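You operate a simulated robot arm through the tools that you are given. There is no shell and no other tool. Be economical: measure what you need, move in short steps, check, and stop when the job is done.

The job below is to be done with a simulated robot arm. You get a single attempt, and the scene is never put back.

JOB
Take the green cup and leave it on top of the red tin on the top of the packing bench.

Only the result counts: the job must be done as asked and must still hold three seconds after the hand-in. Knocking over, shifting, dropping, spilling or breaking anything else fails it.

ROBOT AND FRAMES
A 7-joint arm with a two-finger parallel gripper, fixed in place. Base frame: the origin is at the foot of the arm, x ahead of it, y to its left, z up; the work surface is at about z = 0. Readings come in m, rad, newtons and seconds.
With the tool pointing down near the work surface it reaches from about 0.24 to 0.62 m from the base axis. Its first joint turns from -1.152 to 1.152 rad. Payload 2.6 kg.
Tool frame: the origin (TCP) lies between the finger pads and is the grasp point; the fingertips stand 0.03 m ahead of it; z points along the fingers, y is the line along which they close. Largest opening 0.094 m; finger width 0.028, thickness 0.01; the body of the gripper, 0.05 by 0.096 m, starts 0.055 m behind the TCP.
Orientation is told as [roll, pitch, yaw] about the base's x, y, z axes, in that order, counted from this pose: with the fingers straight down and closing along the base's y, the tool's x points along the base's -x, its y along +y and its z along -z.

CONTROLS
- The arm moves only by the tool arm_command. Its argument "series" is one flat list of numbers, 7 for each row, row after row: the shift along the tool's x, y, z in m, then the turn, a rotation vector about the tool's x, y, z in rad, then the gripper command, from -1 (shut) to 1 (fully open), values between in proportion. In form: [dx, dy, dz, ax, ay, az, grip, dx, dy, dz, ax, ay, az, grip, ...]. A call has 1 to 12 rows; each row shifts and turns the commanded pose from where the row before left it, along the tool's axes as they then stand. Each row takes 0.2 s and may step no farther than 0.05 m and 0.15 rad from the row before; otherwise, or with a gripper value out of range, the whole call is refused. Where a pose cannot be reached the arm comes as near as it can. A force on the tool above 40 N (or 10 N above the force at the start of the call, whichever is more), or a blocked arm, ends the call early, and 0.2 s more pass. The fingers move at their own pace (about 0.072 m/s each) and stop on an object; they squeeze with about 28 N. The grip force told is the motor's: it shows also when the fingers shut on nothing. Time passes only in rows, and 0.2 s behind the last, so rows that do not move let the fingers close. The reply holds the time, the measured pose of the TCP, the force on the tool along the base axes, the opening and the grip force, in the units named above and with some noise, and new pictures: "show" is both (left out), scene, wrist or none.
- Cameras (640 x 400 px; columns grow to the right, rows downward): "scene" is fixed at [0.0306, 0.4231, 0.5718]; the picture's right is [-0.84, -0.55, 0.00], its down [-0.27, 0.41, -0.87] and it looks along [0.48, -0.73, -0.50] (base axes); focal length 322 px, centre (320, 200). "wrist" rides on the gripper at [-0.037, 0, -0.058] in the tool frame; the picture's right is [0.00, -1.00, 0.00], its down [0.97, 0.00, -0.24] and it looks along [0.24, 0.00, 0.97] (tool axes); focal length 218 px, centre (320, 200). There is no depth. A picture from a camera that has moved, and an enlarged one, comes with that camera's place and axes in the base frame and with its lens.
- inspect(camera, box): a new picture of the part [left, top, right, bottom] of that camera's present view, enlarged. No time passes.
- job_done(): hands the job in; it is judged then, once.

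Work in short steps. Places have to be worked out from the pictures, the camera data and where the tool is seen: move nearer, look again, correct. Check each grasp and each placing, and mend what went wrong. You have 90 turns and 150 pictures in all, those below and enlarged ones among them. Open the gripper and draw the arm clear of the work before you hand the job in, unless the task says otherwise; then end with one line.

The tools are called after ">>>" as name(argument=value, ...) on one line, values as JSON. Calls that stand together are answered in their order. arm_command: Moves the arm, as the interface text tells. Its arguments: {"type":"object","properties":{"series":{"type":"array","items":{"type":"number"}},"show":{"type":"string","enum":["both","scene","wrist","none"]}},"required":["series"]} The other tools are called the same way: inspect (camera, box) takes an enlarged picture of a part of a camera's view; job_done () hands the job in.

At the start:

```text
time: 0.0
position: [0.3271, -0.1601, 0.2871]
orientation: [0.0, 0.0, 0.0]
contact_force: [-0.1, -0.4, -0.3]
opening: 0.094
finger_force: 0.0
```

scene: 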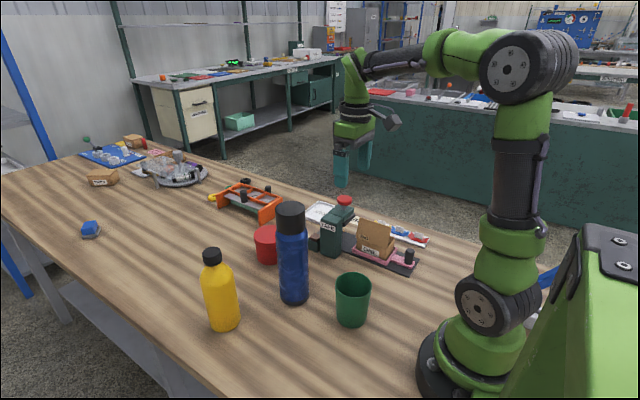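
wrist: 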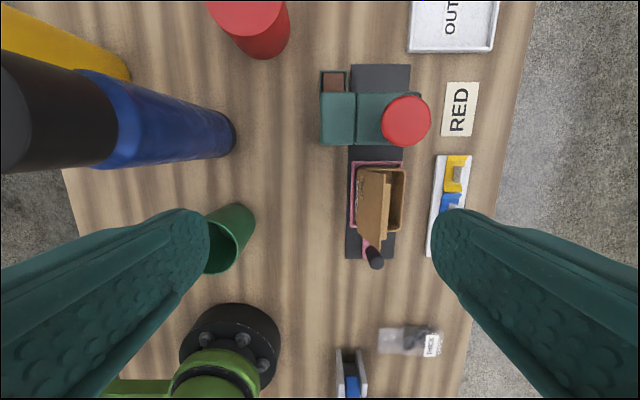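

I judge the cup to be near (0.243, -0.03) and the red tin near (0.52, -0.08). I'll enlarge both before moving.

>>> inspect(camera="scene", box=[190, 180, 440, 340])

>>> inspect(camera="wrist", box=[100, 0, 420, 300])

```text
2.50 times, centred on (315, 260) of scene
camera zoom: at [0.0306, 0.4231, 0.5718], right [-0.84, -0.55, 0.0], down [-0.27, 0.41, -0.87], along [0.48, -0.73, -0.5], focal length 805 px, centre (332, 50)
```

zoom: 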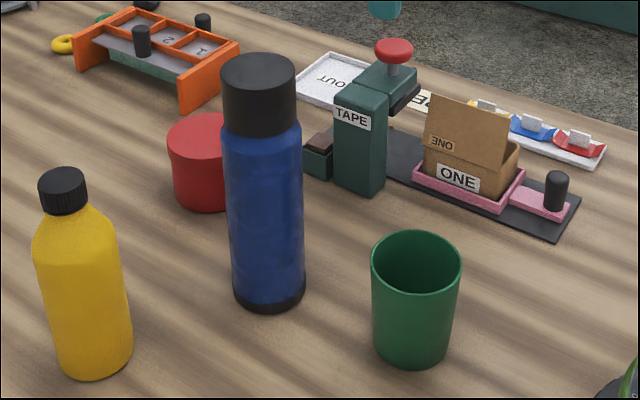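

```text
1.33 times, centred on (260, 150) of wrist
camera zoom: at [0.3632, -0.1588, 0.3459], right [0.0, -1.0, 0.0], down [-0.97, 0.0, 0.24], along [-0.24, 0.0, -0.97], focal length 291 px, centre (400, 267)
```

zoom: 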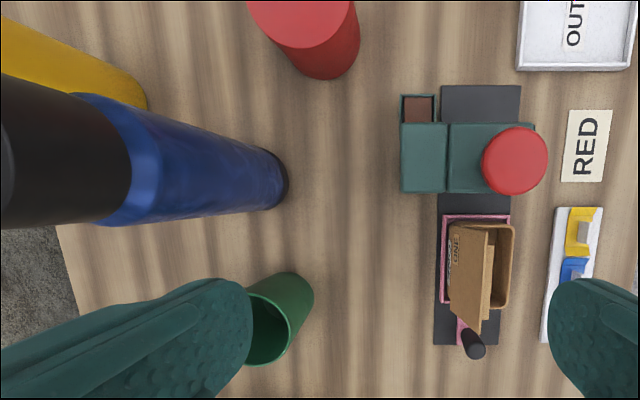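

The cup is empty, with a rim about 74 mm across, and the bottle is at about (0.384, -0.01) and 0.24 tall. I'll move over the cup at the present height, staying on the base side of the bottle.

>>> arm_command(series=[0.042, 0, 0, 0, 0, 0, 1, 0.042, 0, 0, 0, 0, 0, 1, 0, 0.045, 0, 0, 0, 0, 1, 0, 0.045, 0, 0, 0, 0, 1, 0, 0.04, 0, 0, 0, 0, 1, 0, 0, 0, 0, 0, 0, 1])

```text
time: 1.4
position: [0.243, -0.028, 0.2875]
orientation: [0.001, 0.002, 0.0]
contact_force: [0.5, 0.4, 0.3]
opening: 0.0942
finger_force: 0.1
camera wrist: at [0.2794, -0.0282, 0.3467], right [0.0, -1.0, 0.0], down [-0.97, 0.0, 0.24], along [-0.24, 0.0, -0.97], focal length 218 px, centre (320, 200)
```

scene: 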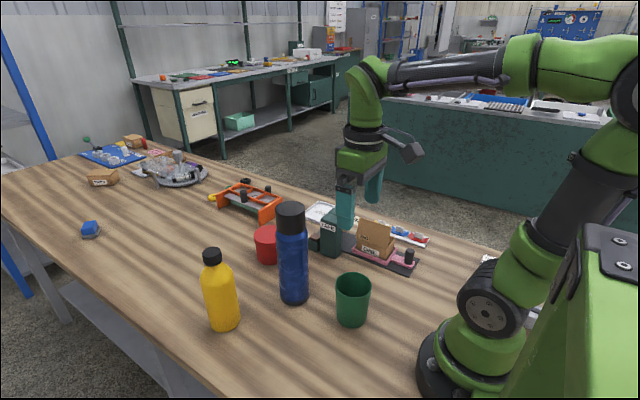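
wrist: 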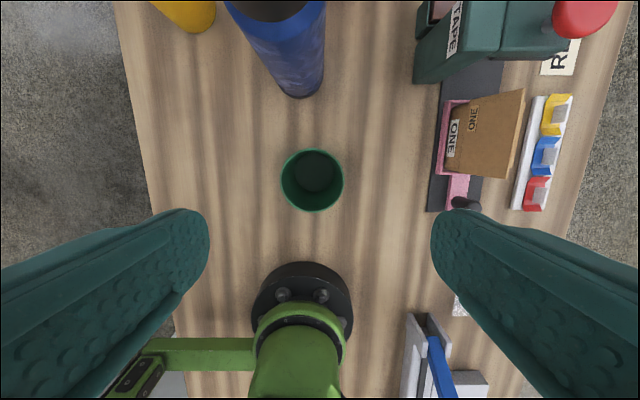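

The wrist view puts the cup's centre at about (0.241, -0.020), with its rim at about 0.093. I'll correct y and come down partway, with the fingertips still above the rim.

>>> arm_command(series=[0.002, 0.008, 0.04, 0, 0, 0, 1, 0, 0, 0.04, 0, 0, 0, 1, 0, 0, 0.04, 0, 0, 0, 1, 0, 0, 0.02, 0, 0, 0, 1, 0, 0, 0, 0, 0, 0, 1])

```text
time: 2.6
position: [0.2425, -0.0202, 0.1463]
orientation: [0.0, 0.0, 0.0]
contact_force: [-0.3, 0.0, -0.2]
opening: 0.0939
finger_force: 0.1
camera wrist: at [0.2776, -0.0204, 0.2057], right [0.0, -1.0, 0.0], down [-0.97, 0.0, 0.24], along [-0.24, 0.0, -0.97], focal length 218 px, centre (320, 200)
```

scene: 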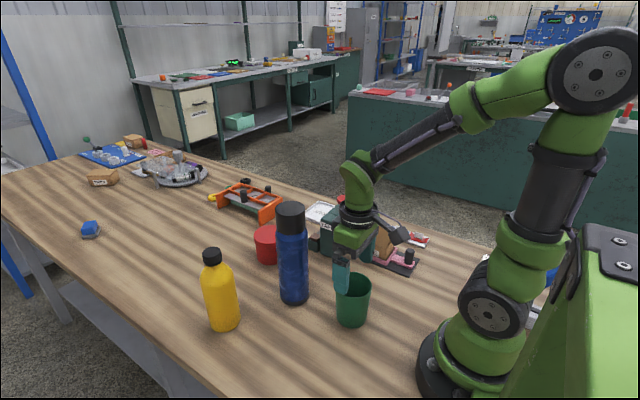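
wrist: 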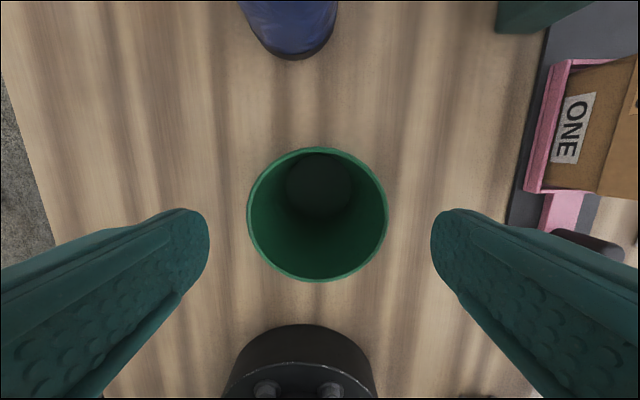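

The cup is centred between the fingers to within 1–2 mm and the rim is at about z = 0.095. I'll go down to TCP z ≈ 0.062 and then close.

>>> arm_command(series=[0, 0.001, 0.03, 0, 0, 0, 1, 0, 0, 0.03, 0, 0, 0, 1, 0, 0, 0.024, 0, 0, 0, 1, 0, 0, 0, 0, 0, 0, 1])

>>> arm_command(series=[0, 0, 0, 0, 0, 0, -1, 0, 0, 0, 0, 0, 0, -1, 0, 0, 0, 0, 0, 0, -1, 0, 0, 0, 0, 0, 0, -1])

```text
time: 3.6
position: [0.241, -0.0203, 0.062]
orientation: [0.0, -0.001, 0.0]
contact_force: [-0.1, 0.2, -0.8]
opening: 0.094
finger_force: 0.1
camera wrist: at [0.2768, -0.02, 0.1215], right [0.0, -1.0, 0.0], down [-0.97, 0.0, 0.24], along [-0.24, 0.0, -0.97], focal length 218 px, centre (320, 200)
```

scene: 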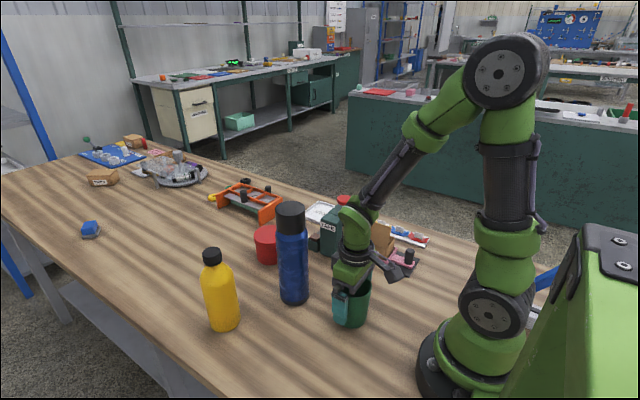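
wrist: 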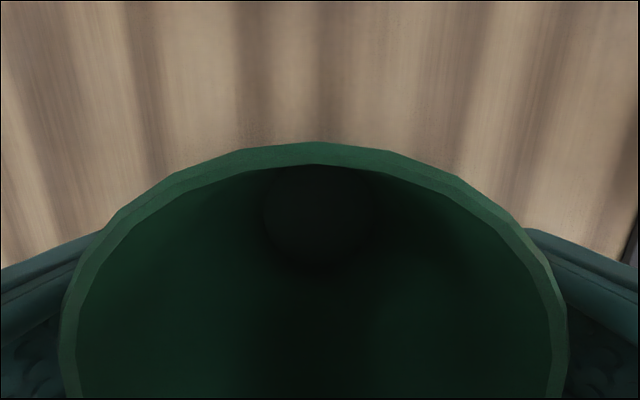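

```text
time: 4.6
position: [0.2401, -0.0209, 0.0629]
orientation: [0.0, -0.001, -0.001]
contact_force: [0.8, 0.7, -0.9]
opening: 0.0745
finger_force: 28.6
camera wrist: at [0.2769, -0.02, 0.1218], right [0.0, -1.0, 0.0], down [-0.97, 0.0, 0.24], along [-0.24, 0.0, -0.97], focal length 218 px, centre (320, 200)
```

scene: 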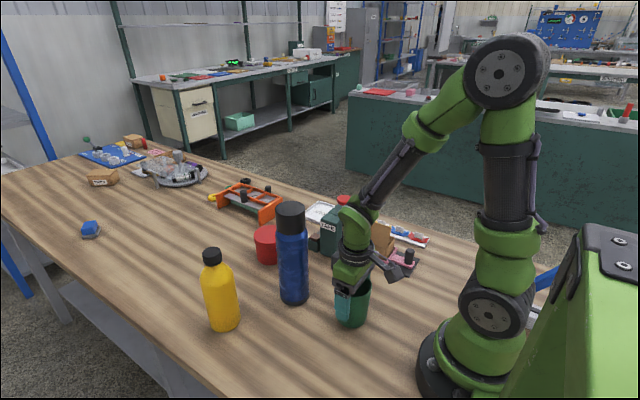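
wrist: 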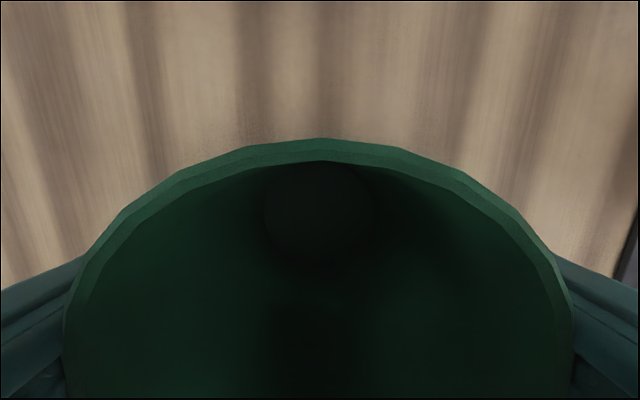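

The grip holds at an opening of 0.0745 with 28.6 N. I'll lift straight up to z ≈ 0.29 and see whether the cup comes along.

>>> arm_command(series=[0, 0, -0.02, 0, 0, 0, -1, 0, 0, -0.04, 0, 0, 0, -1, 0, 0, -0.04, 0, 0, 0, -1, 0, 0, -0.04, 0, 0, 0, -1, 0, 0, -0.04, 0, 0, 0, -1, 0, 0, -0.04, 0, 0, 0, -1, 0, 0, 0, 0, 0, 0, -1])

```text
time: 6.2
position: [0.2408, -0.0204, 0.2841]
orientation: [0.0, 0.0, 0.0]
contact_force: [0.1, 0.6, 0.3]
opening: 0.0001
finger_force: 28.3
camera wrist: at [0.2773, -0.0199, 0.3435], right [0.0, -1.0, 0.0], down [-0.97, 0.0, 0.24], along [-0.24, 0.0, -0.97], focal length 218 px, centre (320, 200)
```

scene: 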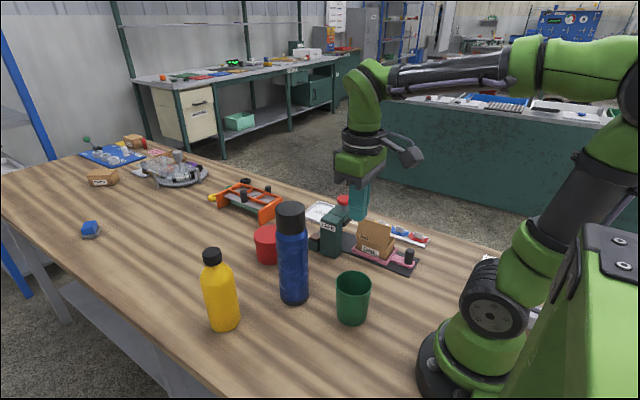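
wrist: 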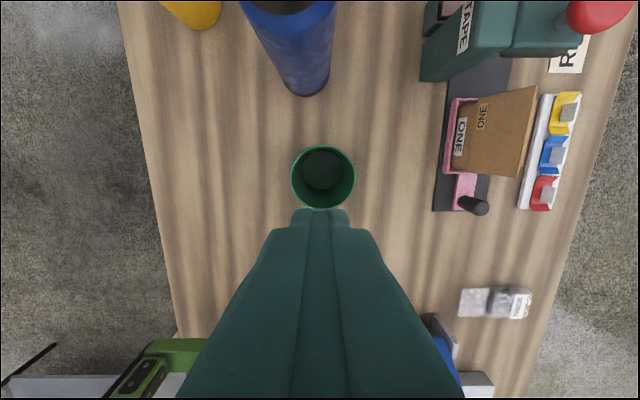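

The cup slipped out: the fingers have shut on nothing, and the cup still stands upright where it was. I'll look closely at its shape before grasping again.

>>> inspect(camera="scene", box=[312, 260, 392, 335])

>>> inspect(camera="wrist", box=[270, 130, 380, 220])

```text
5.33 times, centred on (352, 298) of scene
camera zoom: at [0.0306, 0.4231, 0.5718], right [-0.84, -0.55, 0.0], down [-0.27, 0.41, -0.87], along [0.48, -0.73, -0.5], focal length 1716 px, centre (149, -320)
```

zoom: 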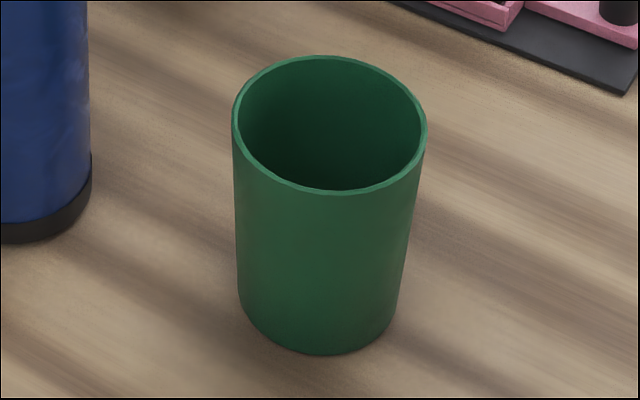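

```text
4.44 times, centred on (325, 175) of wrist
camera zoom: at [0.2773, -0.0199, 0.3435], right [0.0, -1.0, 0.0], down [-0.97, 0.0, 0.24], along [-0.24, 0.0, -0.97], focal length 970 px, centre (298, 311)
```

zoom: 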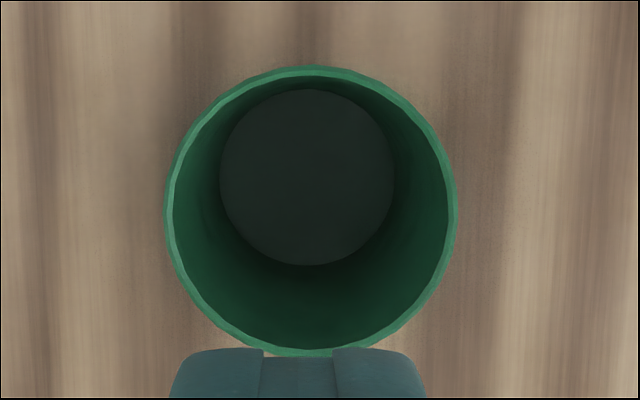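

The cup is a plain taper, wider at the top, with its centre now at about (0.242, -0.023). I'll open, align and come down with the rim nearer the middle of the pads (TCP z ≈ 0.08), then close and lift in very small steps.

>>> arm_command(series=[0, 0, 0, 0, 0, 0, 1, -0.001, -0.002, 0, 0, 0, 0, 1, 0, 0, 0, 0, 0, 0, 1, 0, 0, 0, 0, 0, 0, 1, 0, 0, 0.04, 0, 0, 0, 1, 0, 0, 0.04, 0, 0, 0, 1, 0, 0, 0.04, 0, 0, 0, 1, 0, 0, 0.02, 0, 0, 0, 1, 0, 0, 0, 0, 0, 0, 1], show="wrist")

```text
time: 8.2
position: [0.2426, -0.0223, 0.1439]
orientation: [-0.001, 0.0, 0.0]
contact_force: [0.4, 0.0, 0.1]
opening: 0.094
finger_force: 0.1
camera wrist: at [0.2788, -0.0212, 0.2017], right [0.0, -1.0, 0.0], down [-0.97, 0.0, 0.24], along [-0.24, 0.0, -0.97], focal length 218 px, centre (320, 200)
```

wrist: 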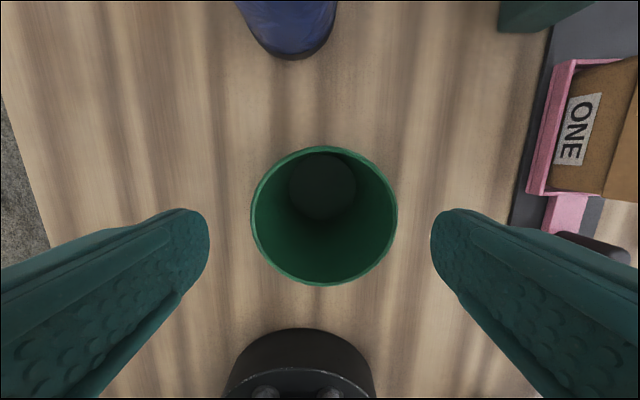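

The cup is about 1–2 mm off centre. I'll correct that, go down to z ≈ 0.08 and close.

>>> arm_command(series=[-0.002, -0.001, 0.03, 0, 0, 0, 1, 0, 0, 0.034, 0, 0, 0, 1, 0, 0, 0, 0, 0, 0, 1, 0, 0, 0, 0, 0, 0, -1, 0, 0, 0, 0, 0, 0, -1, 0, 0, 0, 0, 0, 0, -1, 0, 0, 0, 0, 0, 0, -1], show="wrist")

>>> arm_command(series=[0, 0, -0.003, 0, 0, 0, -1, 0, 0, -0.003, 0, 0, 0, -1, 0, 0, -0.003, 0, 0, 0, -1, 0, 0, 0, 0, 0, 0, -1])

```text
time: 9.8
position: [0.2442, -0.0236, 0.0789]
orientation: [0.0, 0.0, 0.0]
contact_force: [0.0, -0.5, -0.6]
opening: 0.0742
finger_force: 28.1
camera wrist: at [0.2802, -0.0228, 0.138], right [0.0, -1.0, 0.0], down [-0.97, 0.0, 0.24], along [-0.24, 0.0, -0.97], focal length 218 px, centre (320, 200)
```

wrist: 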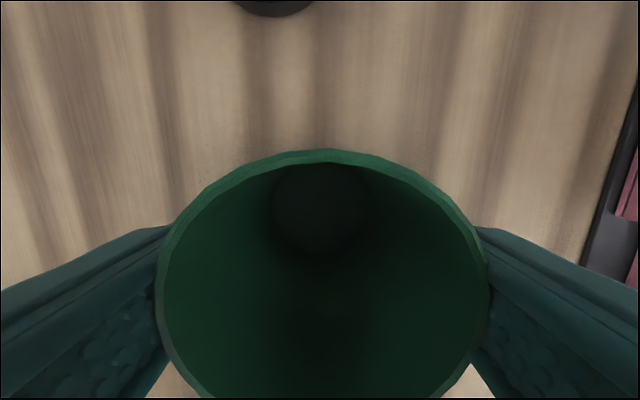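

```text
time: 10.8
position: [0.2436, -0.024, 0.0885]
orientation: [-0.002, 0.001, -0.001]
contact_force: [-0.1, 0.5, -0.3]
opening: 0.074
finger_force: 28.0
camera wrist: at [0.2801, -0.0228, 0.147], right [0.0, -1.0, 0.0], down [-0.97, 0.0, 0.24], along [-0.24, 0.0, -0.97], focal length 218 px, centre (320, 200)
```

scene: 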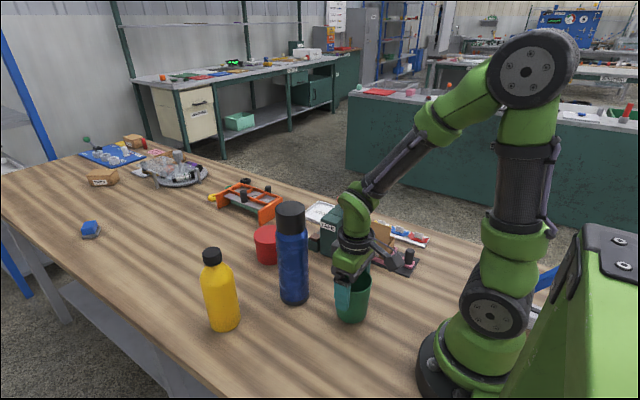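
wrist: 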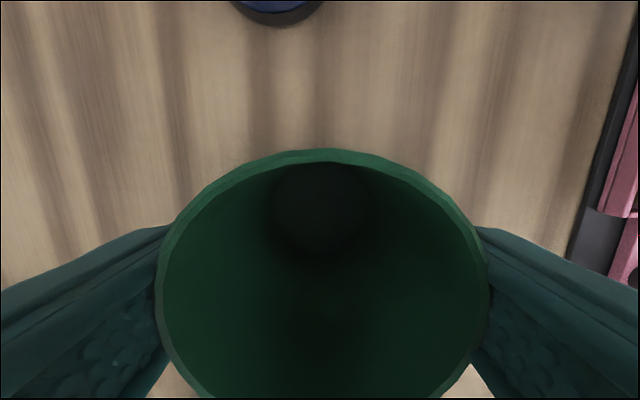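

The cup keeps its place in the wrist view while the table recedes, so it is lifting this time. I'll go on up gently.

>>> arm_command(series=[0, 0, -0.006, 0, 0, 0, -1, 0, 0, -0.008, 0, 0, 0, -1, 0, 0, -0.01, 0, 0, 0, -1, 0, 0, -0.01, 0, 0, 0, -1, 0, 0, -0.008, 0, 0, 0, -1, 0, 0, -0.004, 0, 0, 0, -1, 0, 0, 0, 0, 0, 0, -1])

```text
time: 12.4
position: [0.2433, -0.0237, 0.1334]
orientation: [0.0, -0.001, 0.0]
contact_force: [0.3, -0.7, -0.4]
opening: 0.074
finger_force: 28.0
camera wrist: at [0.28, -0.0225, 0.1932], right [0.0, -1.0, 0.0], down [-0.97, 0.0, 0.24], along [-0.24, 0.0, -0.97], focal length 218 px, centre (320, 200)
```

scene: 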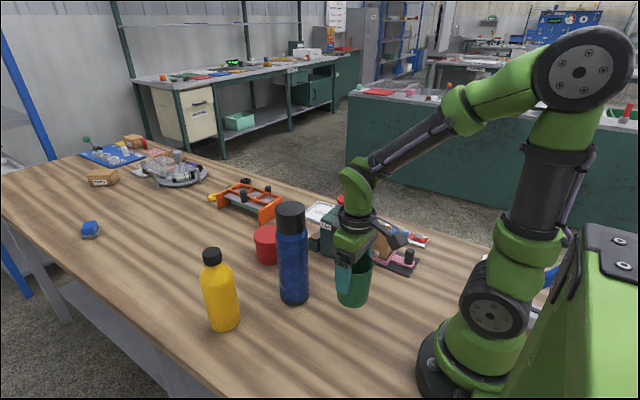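
wrist: 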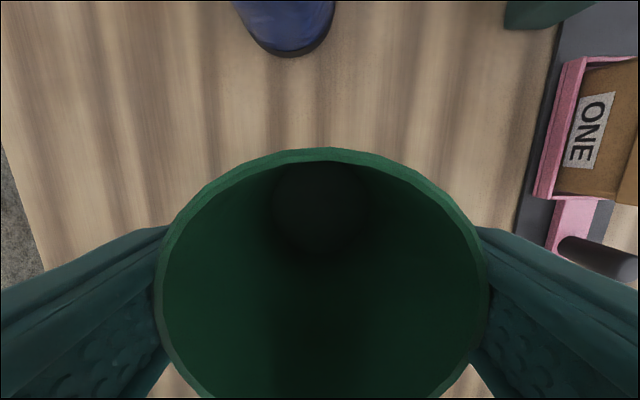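

It holds, with the cup's bottom about 0.079 below the TCP. I'll keep lifting gently to z ≈ 0.285.

>>> arm_command(series=[0, 0, -0.006, 0, 0, 0, -1, 0, 0, -0.012, 0, 0, 0, -1, 0, 0, -0.016, 0, 0, 0, -1, 0, 0, -0.018, 0, 0, 0, -1, 0, 0, -0.018, 0, 0, 0, -1, 0, 0, -0.018, 0, 0, 0, -1, 0, 0, -0.018, 0, 0, 0, -1, 0, 0, -0.018, 0, 0, 0, -1, 0, 0, -0.014, 0, 0, 0, -1, 0, 0, -0.01, 0, 0, 0, -1, 0, 0, -0.004, 0, 0, 0, -1, 0, 0, 0, 0, 0, 0, -1])

```text
time: 15.0
position: [0.2442, -0.0228, 0.2863]
orientation: [0.0, 0.001, 0.0]
contact_force: [-0.5, 0.3, 0.0]
opening: 0.0738
finger_force: 27.6
camera wrist: at [0.2802, -0.0229, 0.3456], right [0.0, -1.0, 0.0], down [-0.97, 0.0, 0.24], along [-0.24, 0.0, -0.97], focal length 218 px, centre (320, 200)
```

scene: 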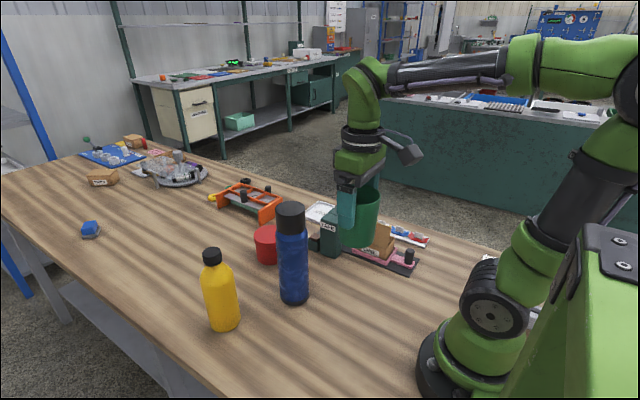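
wrist: 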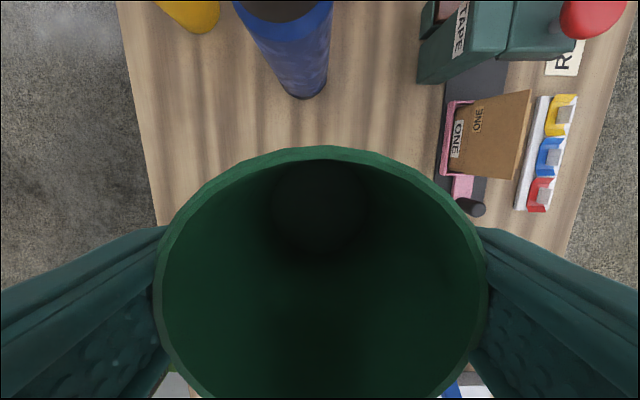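

The cup rides steady at z = 0.286. I'll move sideways to y ≈ -0.145, to pass the bottle on its right side with room to spare.

>>> arm_command(series=[0, -0.006, 0, 0, 0, 0, -1, 0, -0.012, 0, 0, 0, 0, -1, 0, -0.018, 0, 0, 0, 0, -1, 0, -0.02, 0, 0, 0, 0, -1, 0, -0.02, 0, 0, 0, 0, -1, 0, -0.018, 0, 0, 0, 0, -1, 0, -0.014, 0, 0, 0, 0, -1, 0, -0.009, 0, 0, 0, 0, -1, 0, -0.005, 0, 0, 0, 0, -1, 0, 0, 0, 0, 0, 0, -1], show="wrist")

>>> arm_command(series=[-0.006, 0, 0, 0, 0, 0, -1, -0.012, 0, 0, 0, 0, 0, -1, -0.018, 0, 0, 0, 0, 0, -1, -0.02, 0, 0, 0, 0, 0, -1, -0.02, 0, 0, 0, 0, 0, -1, -0.02, 0, 0, 0, 0, 0, -1, -0.018, 0, 0, 0, 0, 0, -1, -0.014, 0, 0, 0, 0, 0, -1, -0.009, 0, 0, 0, 0, 0, -1, -0.003, 0, 0, 0, 0, 0, -1, 0, 0, 0, 0, 0, 0, -1])

```text
time: 17.2
position: [0.2423, -0.1464, 0.2852]
orientation: [0.0, 0.002, 0.0]
contact_force: [-0.1, 0.2, -0.4]
opening: 0.0738
finger_force: 28.3
camera wrist: at [0.2797, -0.1453, 0.3445], right [0.0, -1.0, 0.0], down [-0.97, 0.0, 0.24], along [-0.24, 0.0, -0.97], focal length 218 px, centre (320, 200)
```

wrist: 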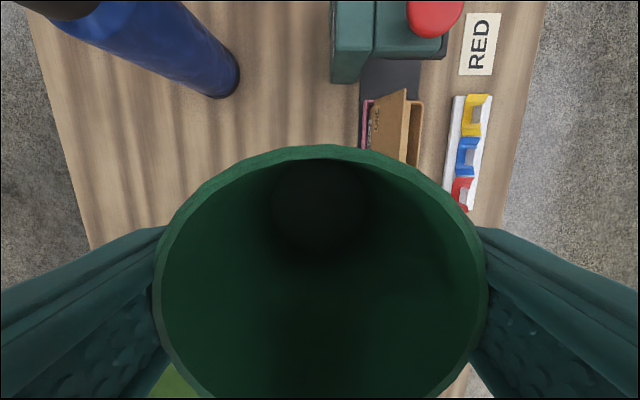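

```text
time: 19.6
position: [0.3834, -0.1457, 0.2867]
orientation: [0.001, 0.0, 0.0]
contact_force: [-0.3, -0.9, -0.5]
opening: 0.0736
finger_force: 28.4
camera wrist: at [0.4205, -0.1452, 0.3451], right [0.0, -1.0, 0.0], down [-0.97, 0.0, 0.24], along [-0.24, 0.0, -0.97], focal length 218 px, centre (320, 200)
```

scene: 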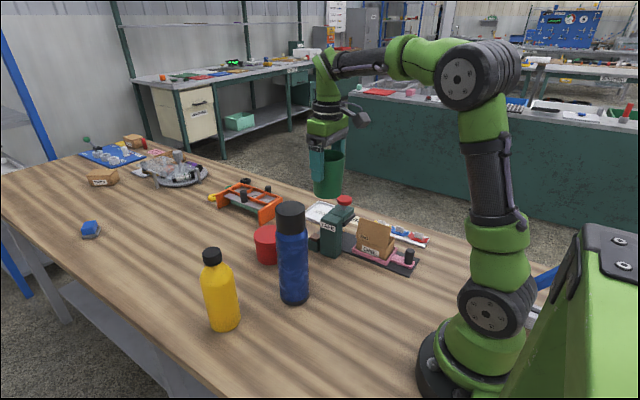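
wrist: 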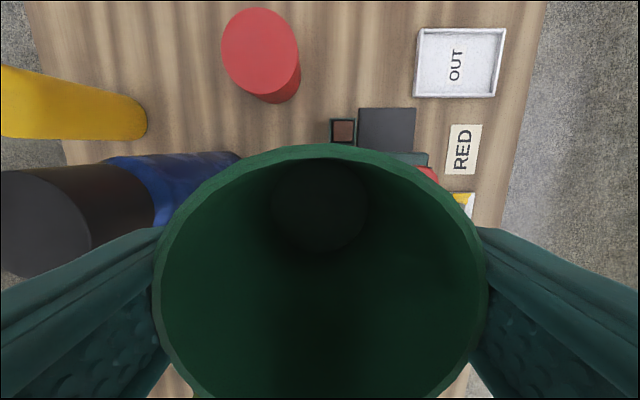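

The tin's top is in clear view, with its centre at about (0.524, -0.079). I'll enlarge the scene view to measure its height and edges.

>>> inspect(camera="scene", box=[235, 210, 315, 275])

>>> inspect(camera="wrist", box=[200, 0, 330, 115])

```text
6.15 times, centred on (275, 242) of scene
camera zoom: at [0.0306, 0.4231, 0.5718], right [-0.84, -0.55, 0.0], down [-0.27, 0.41, -0.87], along [0.48, -0.73, -0.5], focal length 1980 px, centre (597, -62)
```

zoom: 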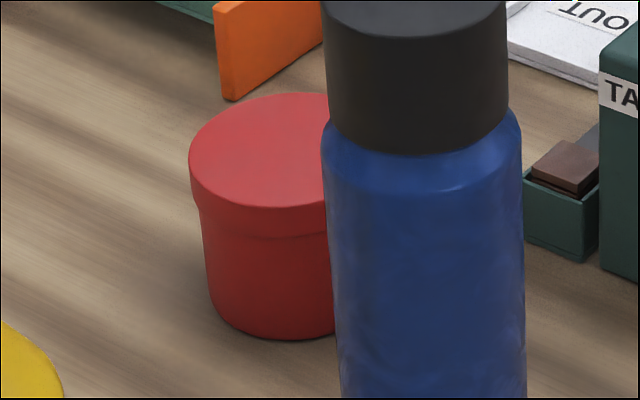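

```text
3.48 times, centred on (265, 58) of wrist
camera zoom: at [0.4205, -0.1452, 0.3451], right [0.0, -1.0, 0.0], down [-0.97, 0.0, 0.24], along [-0.24, 0.0, -0.97], focal length 759 px, centre (511, 696)
```

zoom: 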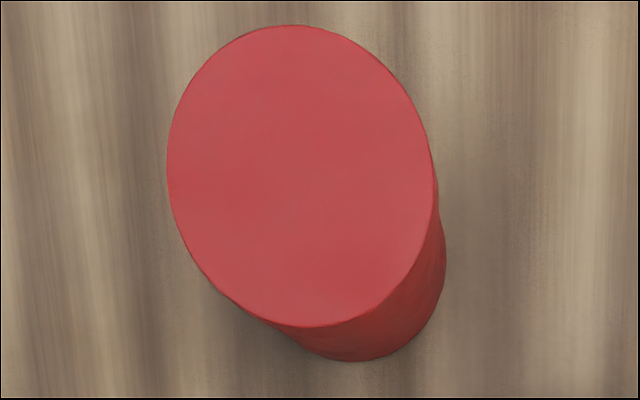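

Combining both views, the tin's top centre is at about (0.524, -0.078, 0.070), with a diameter of about 85 mm. I'll carry the cup forward and then sideways to be above it.

>>> arm_command(series=[-0.006, 0, 0, 0, 0, 0, -1, -0.012, 0, 0, 0, 0, 0, -1, -0.018, 0, 0, 0, 0, 0, -1, -0.02, 0, 0, 0, 0, 0, -1, -0.02, 0, 0, 0, 0, 0, -1, -0.02, 0, 0, 0, 0, 0, -1, -0.018, 0, 0, 0, 0, 0, -1, -0.014, 0, 0, 0, 0, 0, -1, -0.009, 0, 0, 0, 0, 0, -1, -0.004, 0, 0, 0, 0, 0, -1, 0, 0, 0, 0, 0, 0, -1], show="wrist")

>>> arm_command(series=[0, 0.005, 0, 0, 0, 0, -1, 0, 0.01, 0, 0, 0, 0, -1, 0, 0.014, 0, 0, 0, 0, -1, 0, 0.015, 0, 0, 0, 0, -1, 0, 0.012, 0, 0, 0, 0, -1, 0, 0.008, 0, 0, 0, 0, -1, 0, 0.003, 0, 0, 0, 0, -1, 0, 0, 0, 0, 0, 0, -1])

```text
time: 22.0
position: [0.5249, -0.1456, 0.2868]
orientation: [0.0, 0.001, 0.001]
contact_force: [-0.5, -0.4, -0.6]
opening: 0.0734
finger_force: 27.8
camera wrist: at [0.5611, -0.1447, 0.3446], right [0.0, -1.0, 0.0], down [-0.97, 0.0, 0.24], along [-0.24, 0.0, -0.97], focal length 218 px, centre (320, 200)
```

wrist: 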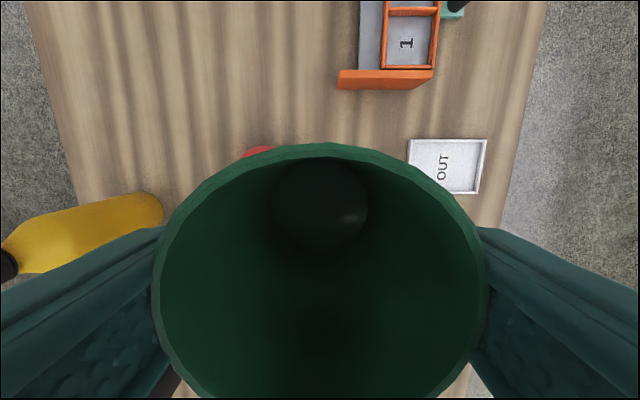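

```text
time: 23.8
position: [0.5254, -0.0777, 0.2865]
orientation: [-0.001, -0.001, 0.0]
contact_force: [0.0, -0.4, -0.5]
opening: 0.0739
finger_force: 27.9
camera wrist: at [0.5616, -0.0776, 0.3449], right [0.0, -1.0, 0.0], down [-0.97, 0.0, 0.24], along [-0.24, 0.0, -0.97], focal length 218 px, centre (320, 200)
```

scene: 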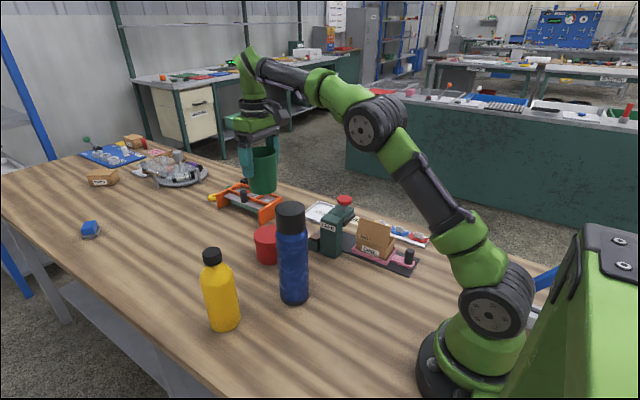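
wrist: 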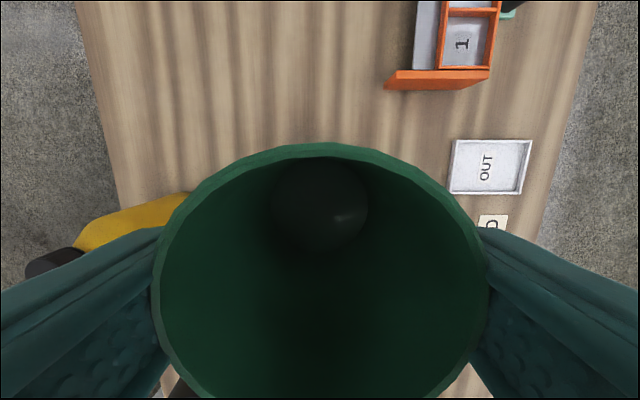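

I'm above the tin. I'll lower gently to z ≈ 0.185, which leaves about 3.5 cm of gap, and check alignment in the scene view.

>>> arm_command(series=[0.001, 0, 0.005, 0, 0, 0, -1, 0, 0, 0.01, 0, 0, 0, -1, 0, 0, 0.014, 0, 0, 0, -1, 0, 0, 0.016, 0, 0, 0, -1, 0, 0, 0.016, 0, 0, 0, -1, 0, 0, 0.016, 0, 0, 0, -1, 0, 0, 0.012, 0, 0, 0, -1, 0, 0, 0.008, 0, 0, 0, -1, 0, 0, 0.004, 0, 0, 0, -1, 0, 0, 0, 0, 0, 0, -1], show="none")

>>> inspect(camera="scene", box=[215, 150, 335, 275])

```text
time: 26.0
position: [0.5236, -0.0787, 0.184]
orientation: [0.0, 0.001, 0.0]
contact_force: [-0.7, 0.1, -0.5]
opening: 0.0735
finger_force: 27.8
```

```text
3.20 times, centred on (275, 212) of scene
camera zoom: at [0.0306, 0.4231, 0.5718], right [-0.84, -0.55, 0.0], down [-0.27, 0.41, -0.87], along [0.48, -0.73, -0.5], focal length 1030 px, centre (464, 160)
```

zoom: 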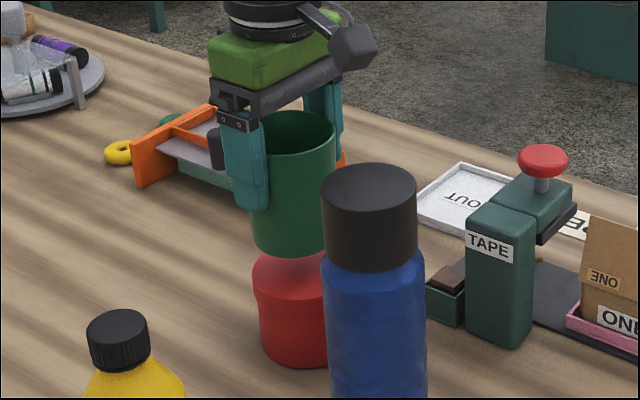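

The cup hangs nearly over the tin, but in this view it may sit a few mm to the left of the tin's centre. I'll enlarge to measure it.

>>> inspect(camera="scene", box=[240, 180, 310, 270])

>>> inspect(camera="wrist", box=[0, 0, 640, 400])

```text
4.44 times, centred on (275, 225) of scene
camera zoom: at [0.0306, 0.4231, 0.5718], right [-0.84, -0.55, 0.0], down [-0.27, 0.41, -0.87], along [0.48, -0.73, -0.5], focal length 1430 px, centre (520, 89)
```

zoom: 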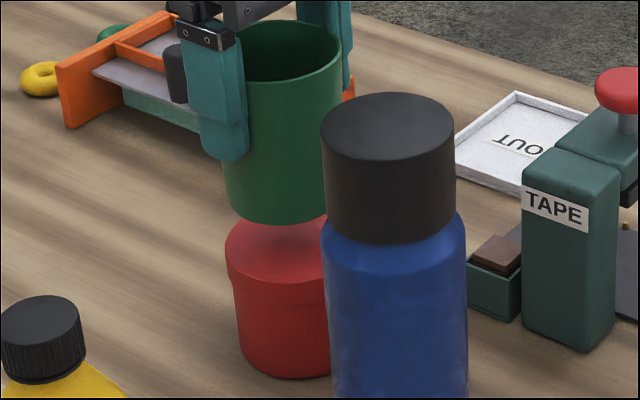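

```text
1.00 times, centred on (320, 200) of wrist
camera zoom: at [0.5598, -0.0779, 0.2434], right [0.0, -1.0, 0.0], down [-0.97, 0.0, 0.24], along [-0.24, 0.0, -0.97], focal length 218 px, centre (320, 200)
```

zoom: 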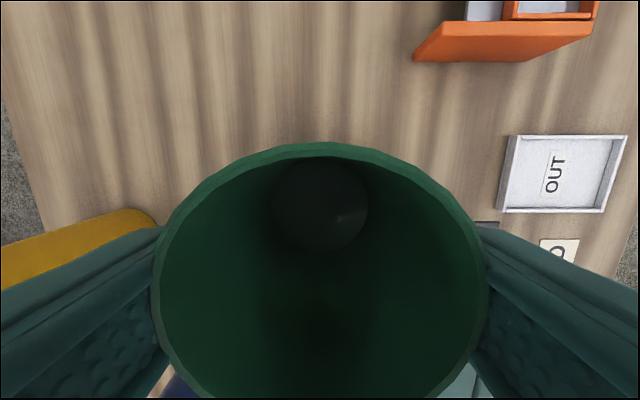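

The cup reads about 6 mm left of the tin's centre in the picture. I'll shift by (-0.004, -0.003) in base x, y and lower to z ≈ 0.156, just above contact.

>>> arm_command(series=[0.004, -0.003, 0.004, 0, 0, 0, -1, 0, 0, 0.008, 0, 0, 0, -1, 0, 0, 0.008, 0, 0, 0, -1, 0, 0, 0.005, 0, 0, 0, -1, 0, 0, 0.003, 0, 0, 0, -1, 0, 0, 0, 0, 0, 0, -1], show="none")

>>> inspect(camera="scene", box=[240, 180, 310, 270])

```text
time: 27.4
position: [0.5189, -0.0819, 0.1554]
orientation: [0.0, 0.001, 0.0]
contact_force: [-0.7, 0.2, -0.7]
opening: 0.0737
finger_force: 27.9
```

```text
4.44 times, centred on (275, 225) of scene
camera zoom: at [0.0306, 0.4231, 0.5718], right [-0.84, -0.55, 0.0], down [-0.27, 0.41, -0.87], along [0.48, -0.73, -0.5], focal length 1430 px, centre (520, 89)
```

zoom: 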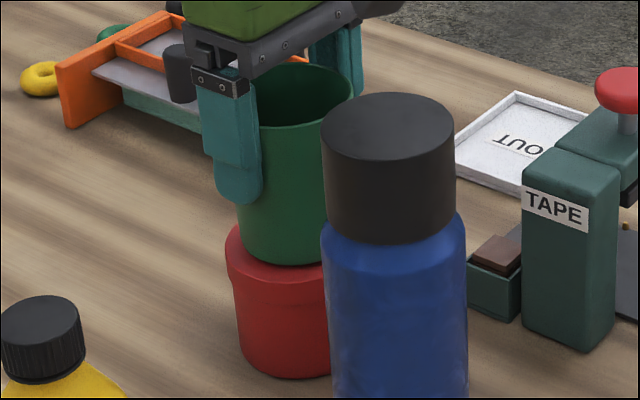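

It's well centred now, with roughly 5 mm of gap left. I'll go down in 1.5 mm steps and watch the vertical force.

>>> arm_command(series=[0, 0, 0.0015, 0, 0, 0, -1, 0, 0, 0.0015, 0, 0, 0, -1, 0, 0, 0.0015, 0, 0, 0, -1, 0, 0, 0, 0, 0, 0, -1], show="none")

>>> inspect(camera="scene", box=[240, 180, 310, 270])

```text
time: 28.4
position: [0.5207, -0.0821, 0.153]
orientation: [0.0, -0.001, 0.0]
contact_force: [-1.6, 0.6, 8.7]
opening: 0.0738
finger_force: 28.1
```

```text
4.44 times, centred on (275, 225) of scene
camera zoom: at [0.0305, 0.4231, 0.5718], right [-0.84, -0.55, 0.0], down [-0.27, 0.41, -0.87], along [0.48, -0.73, -0.5], focal length 1430 px, centre (520, 89)
```

zoom: 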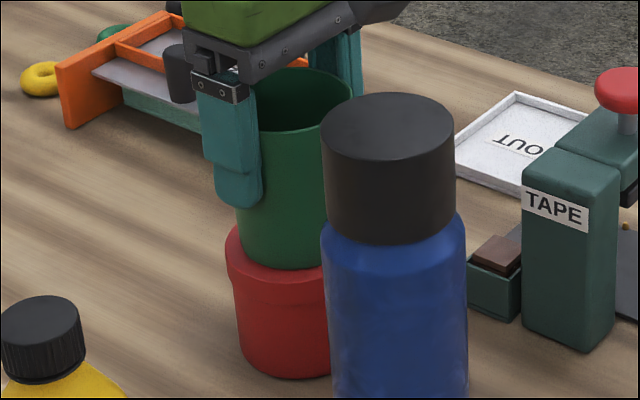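

The force of 8.7 N shows the cup is resting on the tin. I'll ease up about 1 mm, then open slowly.

>>> arm_command(series=[0, 0, -0.001, 0, 0, 0, -1, 0, 0, 0, 0, 0, 0, 0.6, 0, 0, 0, 0, 0, 0, 0.75, 0, 0, 0, 0, 0, 0, 0.9, 0, 0, 0, 0, 0, 0, 1, 0, 0, 0, 0, 0, 0, 1, 0, 0, 0, 0, 0, 0, 1])

```text
time: 30.0
position: [0.5197, -0.0818, 0.1528]
orientation: [0.0, 0.0, -0.003]
contact_force: [0.7, -0.5, 0.0]
opening: 0.0941
finger_force: 0.1
camera wrist: at [0.5563, -0.0807, 0.2124], right [0.0, -1.0, 0.0], down [-0.97, 0.0, 0.24], along [-0.24, 0.0, -0.97], focal length 218 px, centre (320, 200)
```

scene: 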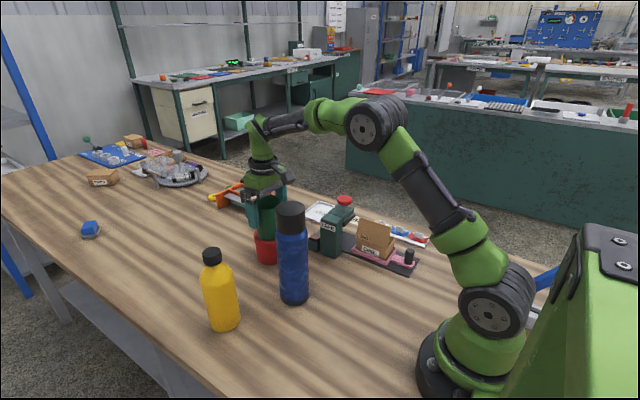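
wrist: 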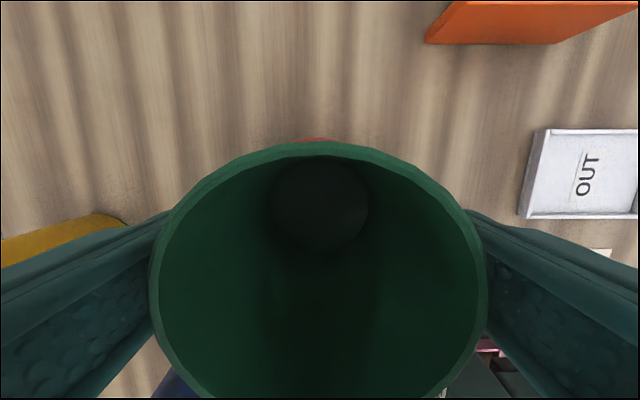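

The gripper is fully open, no force remains and the cup stands free. I'll lift straight up slowly, then view it.

>>> arm_command(series=[0, 0, -0.01, 0, 0, 0, 1, 0, 0, -0.015, 0, 0, 0, 1, 0, 0, -0.02, 0, 0, 0, 1, 0, 0, -0.03, 0, 0, 0, 1, 0, 0, -0.03, 0, 0, 0, 1, 0, 0, -0.03, 0, 0, 0, 1, 0, 0, 0, 0, 0, 0, 1])

>>> inspect(camera="scene", box=[240, 180, 310, 270])

```text
time: 31.6
position: [0.52, -0.0812, 0.2884]
orientation: [0.0, -0.001, 0.0]
contact_force: [0.6, -0.5, 0.0]
opening: 0.0941
finger_force: 0.0
camera wrist: at [0.5567, -0.081, 0.3479], right [0.0, -1.0, 0.0], down [-0.97, 0.0, 0.24], along [-0.24, 0.0, -0.97], focal length 218 px, centre (320, 200)
```

scene: 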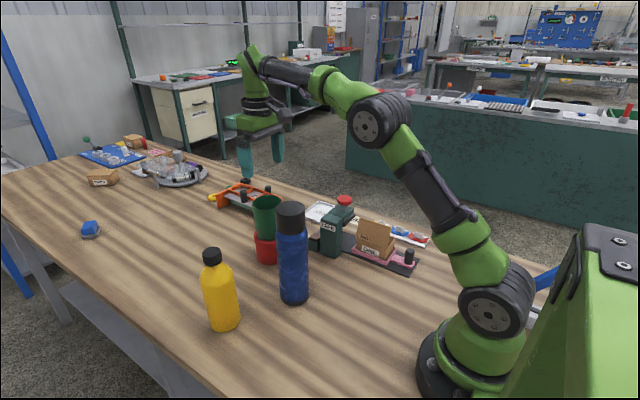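
wrist: 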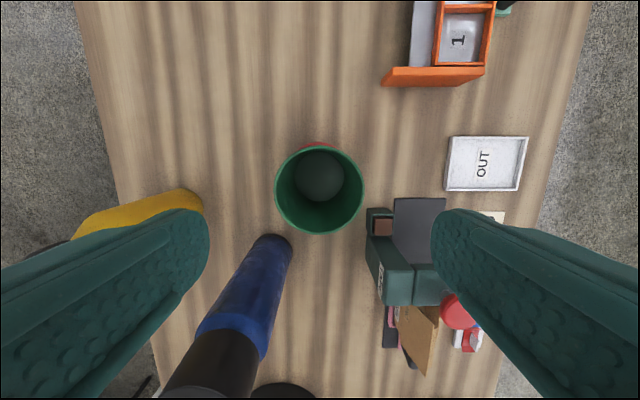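

```text
4.44 times, centred on (275, 225) of scene
camera zoom: at [0.0306, 0.4231, 0.5718], right [-0.84, -0.55, 0.0], down [-0.27, 0.41, -0.87], along [0.48, -0.73, -0.5], focal length 1430 px, centre (520, 89)
```

zoom: 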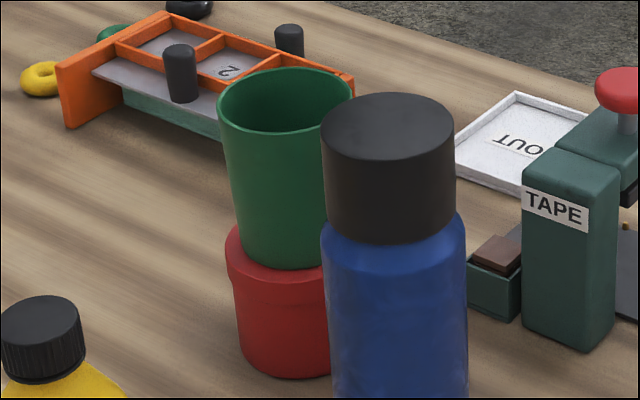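

The cup stands upright and centred on the red tin, nothing else has moved, and the open gripper is well clear above. I'm handing in.

>>> job_done()

```text
The job is handed in.
```

The green cup is standing upright on top of the red tin, the gripper is open and clear, and nothing else was disturbed; the cup slipped from the first grasp while still on the bench but stayed upright.
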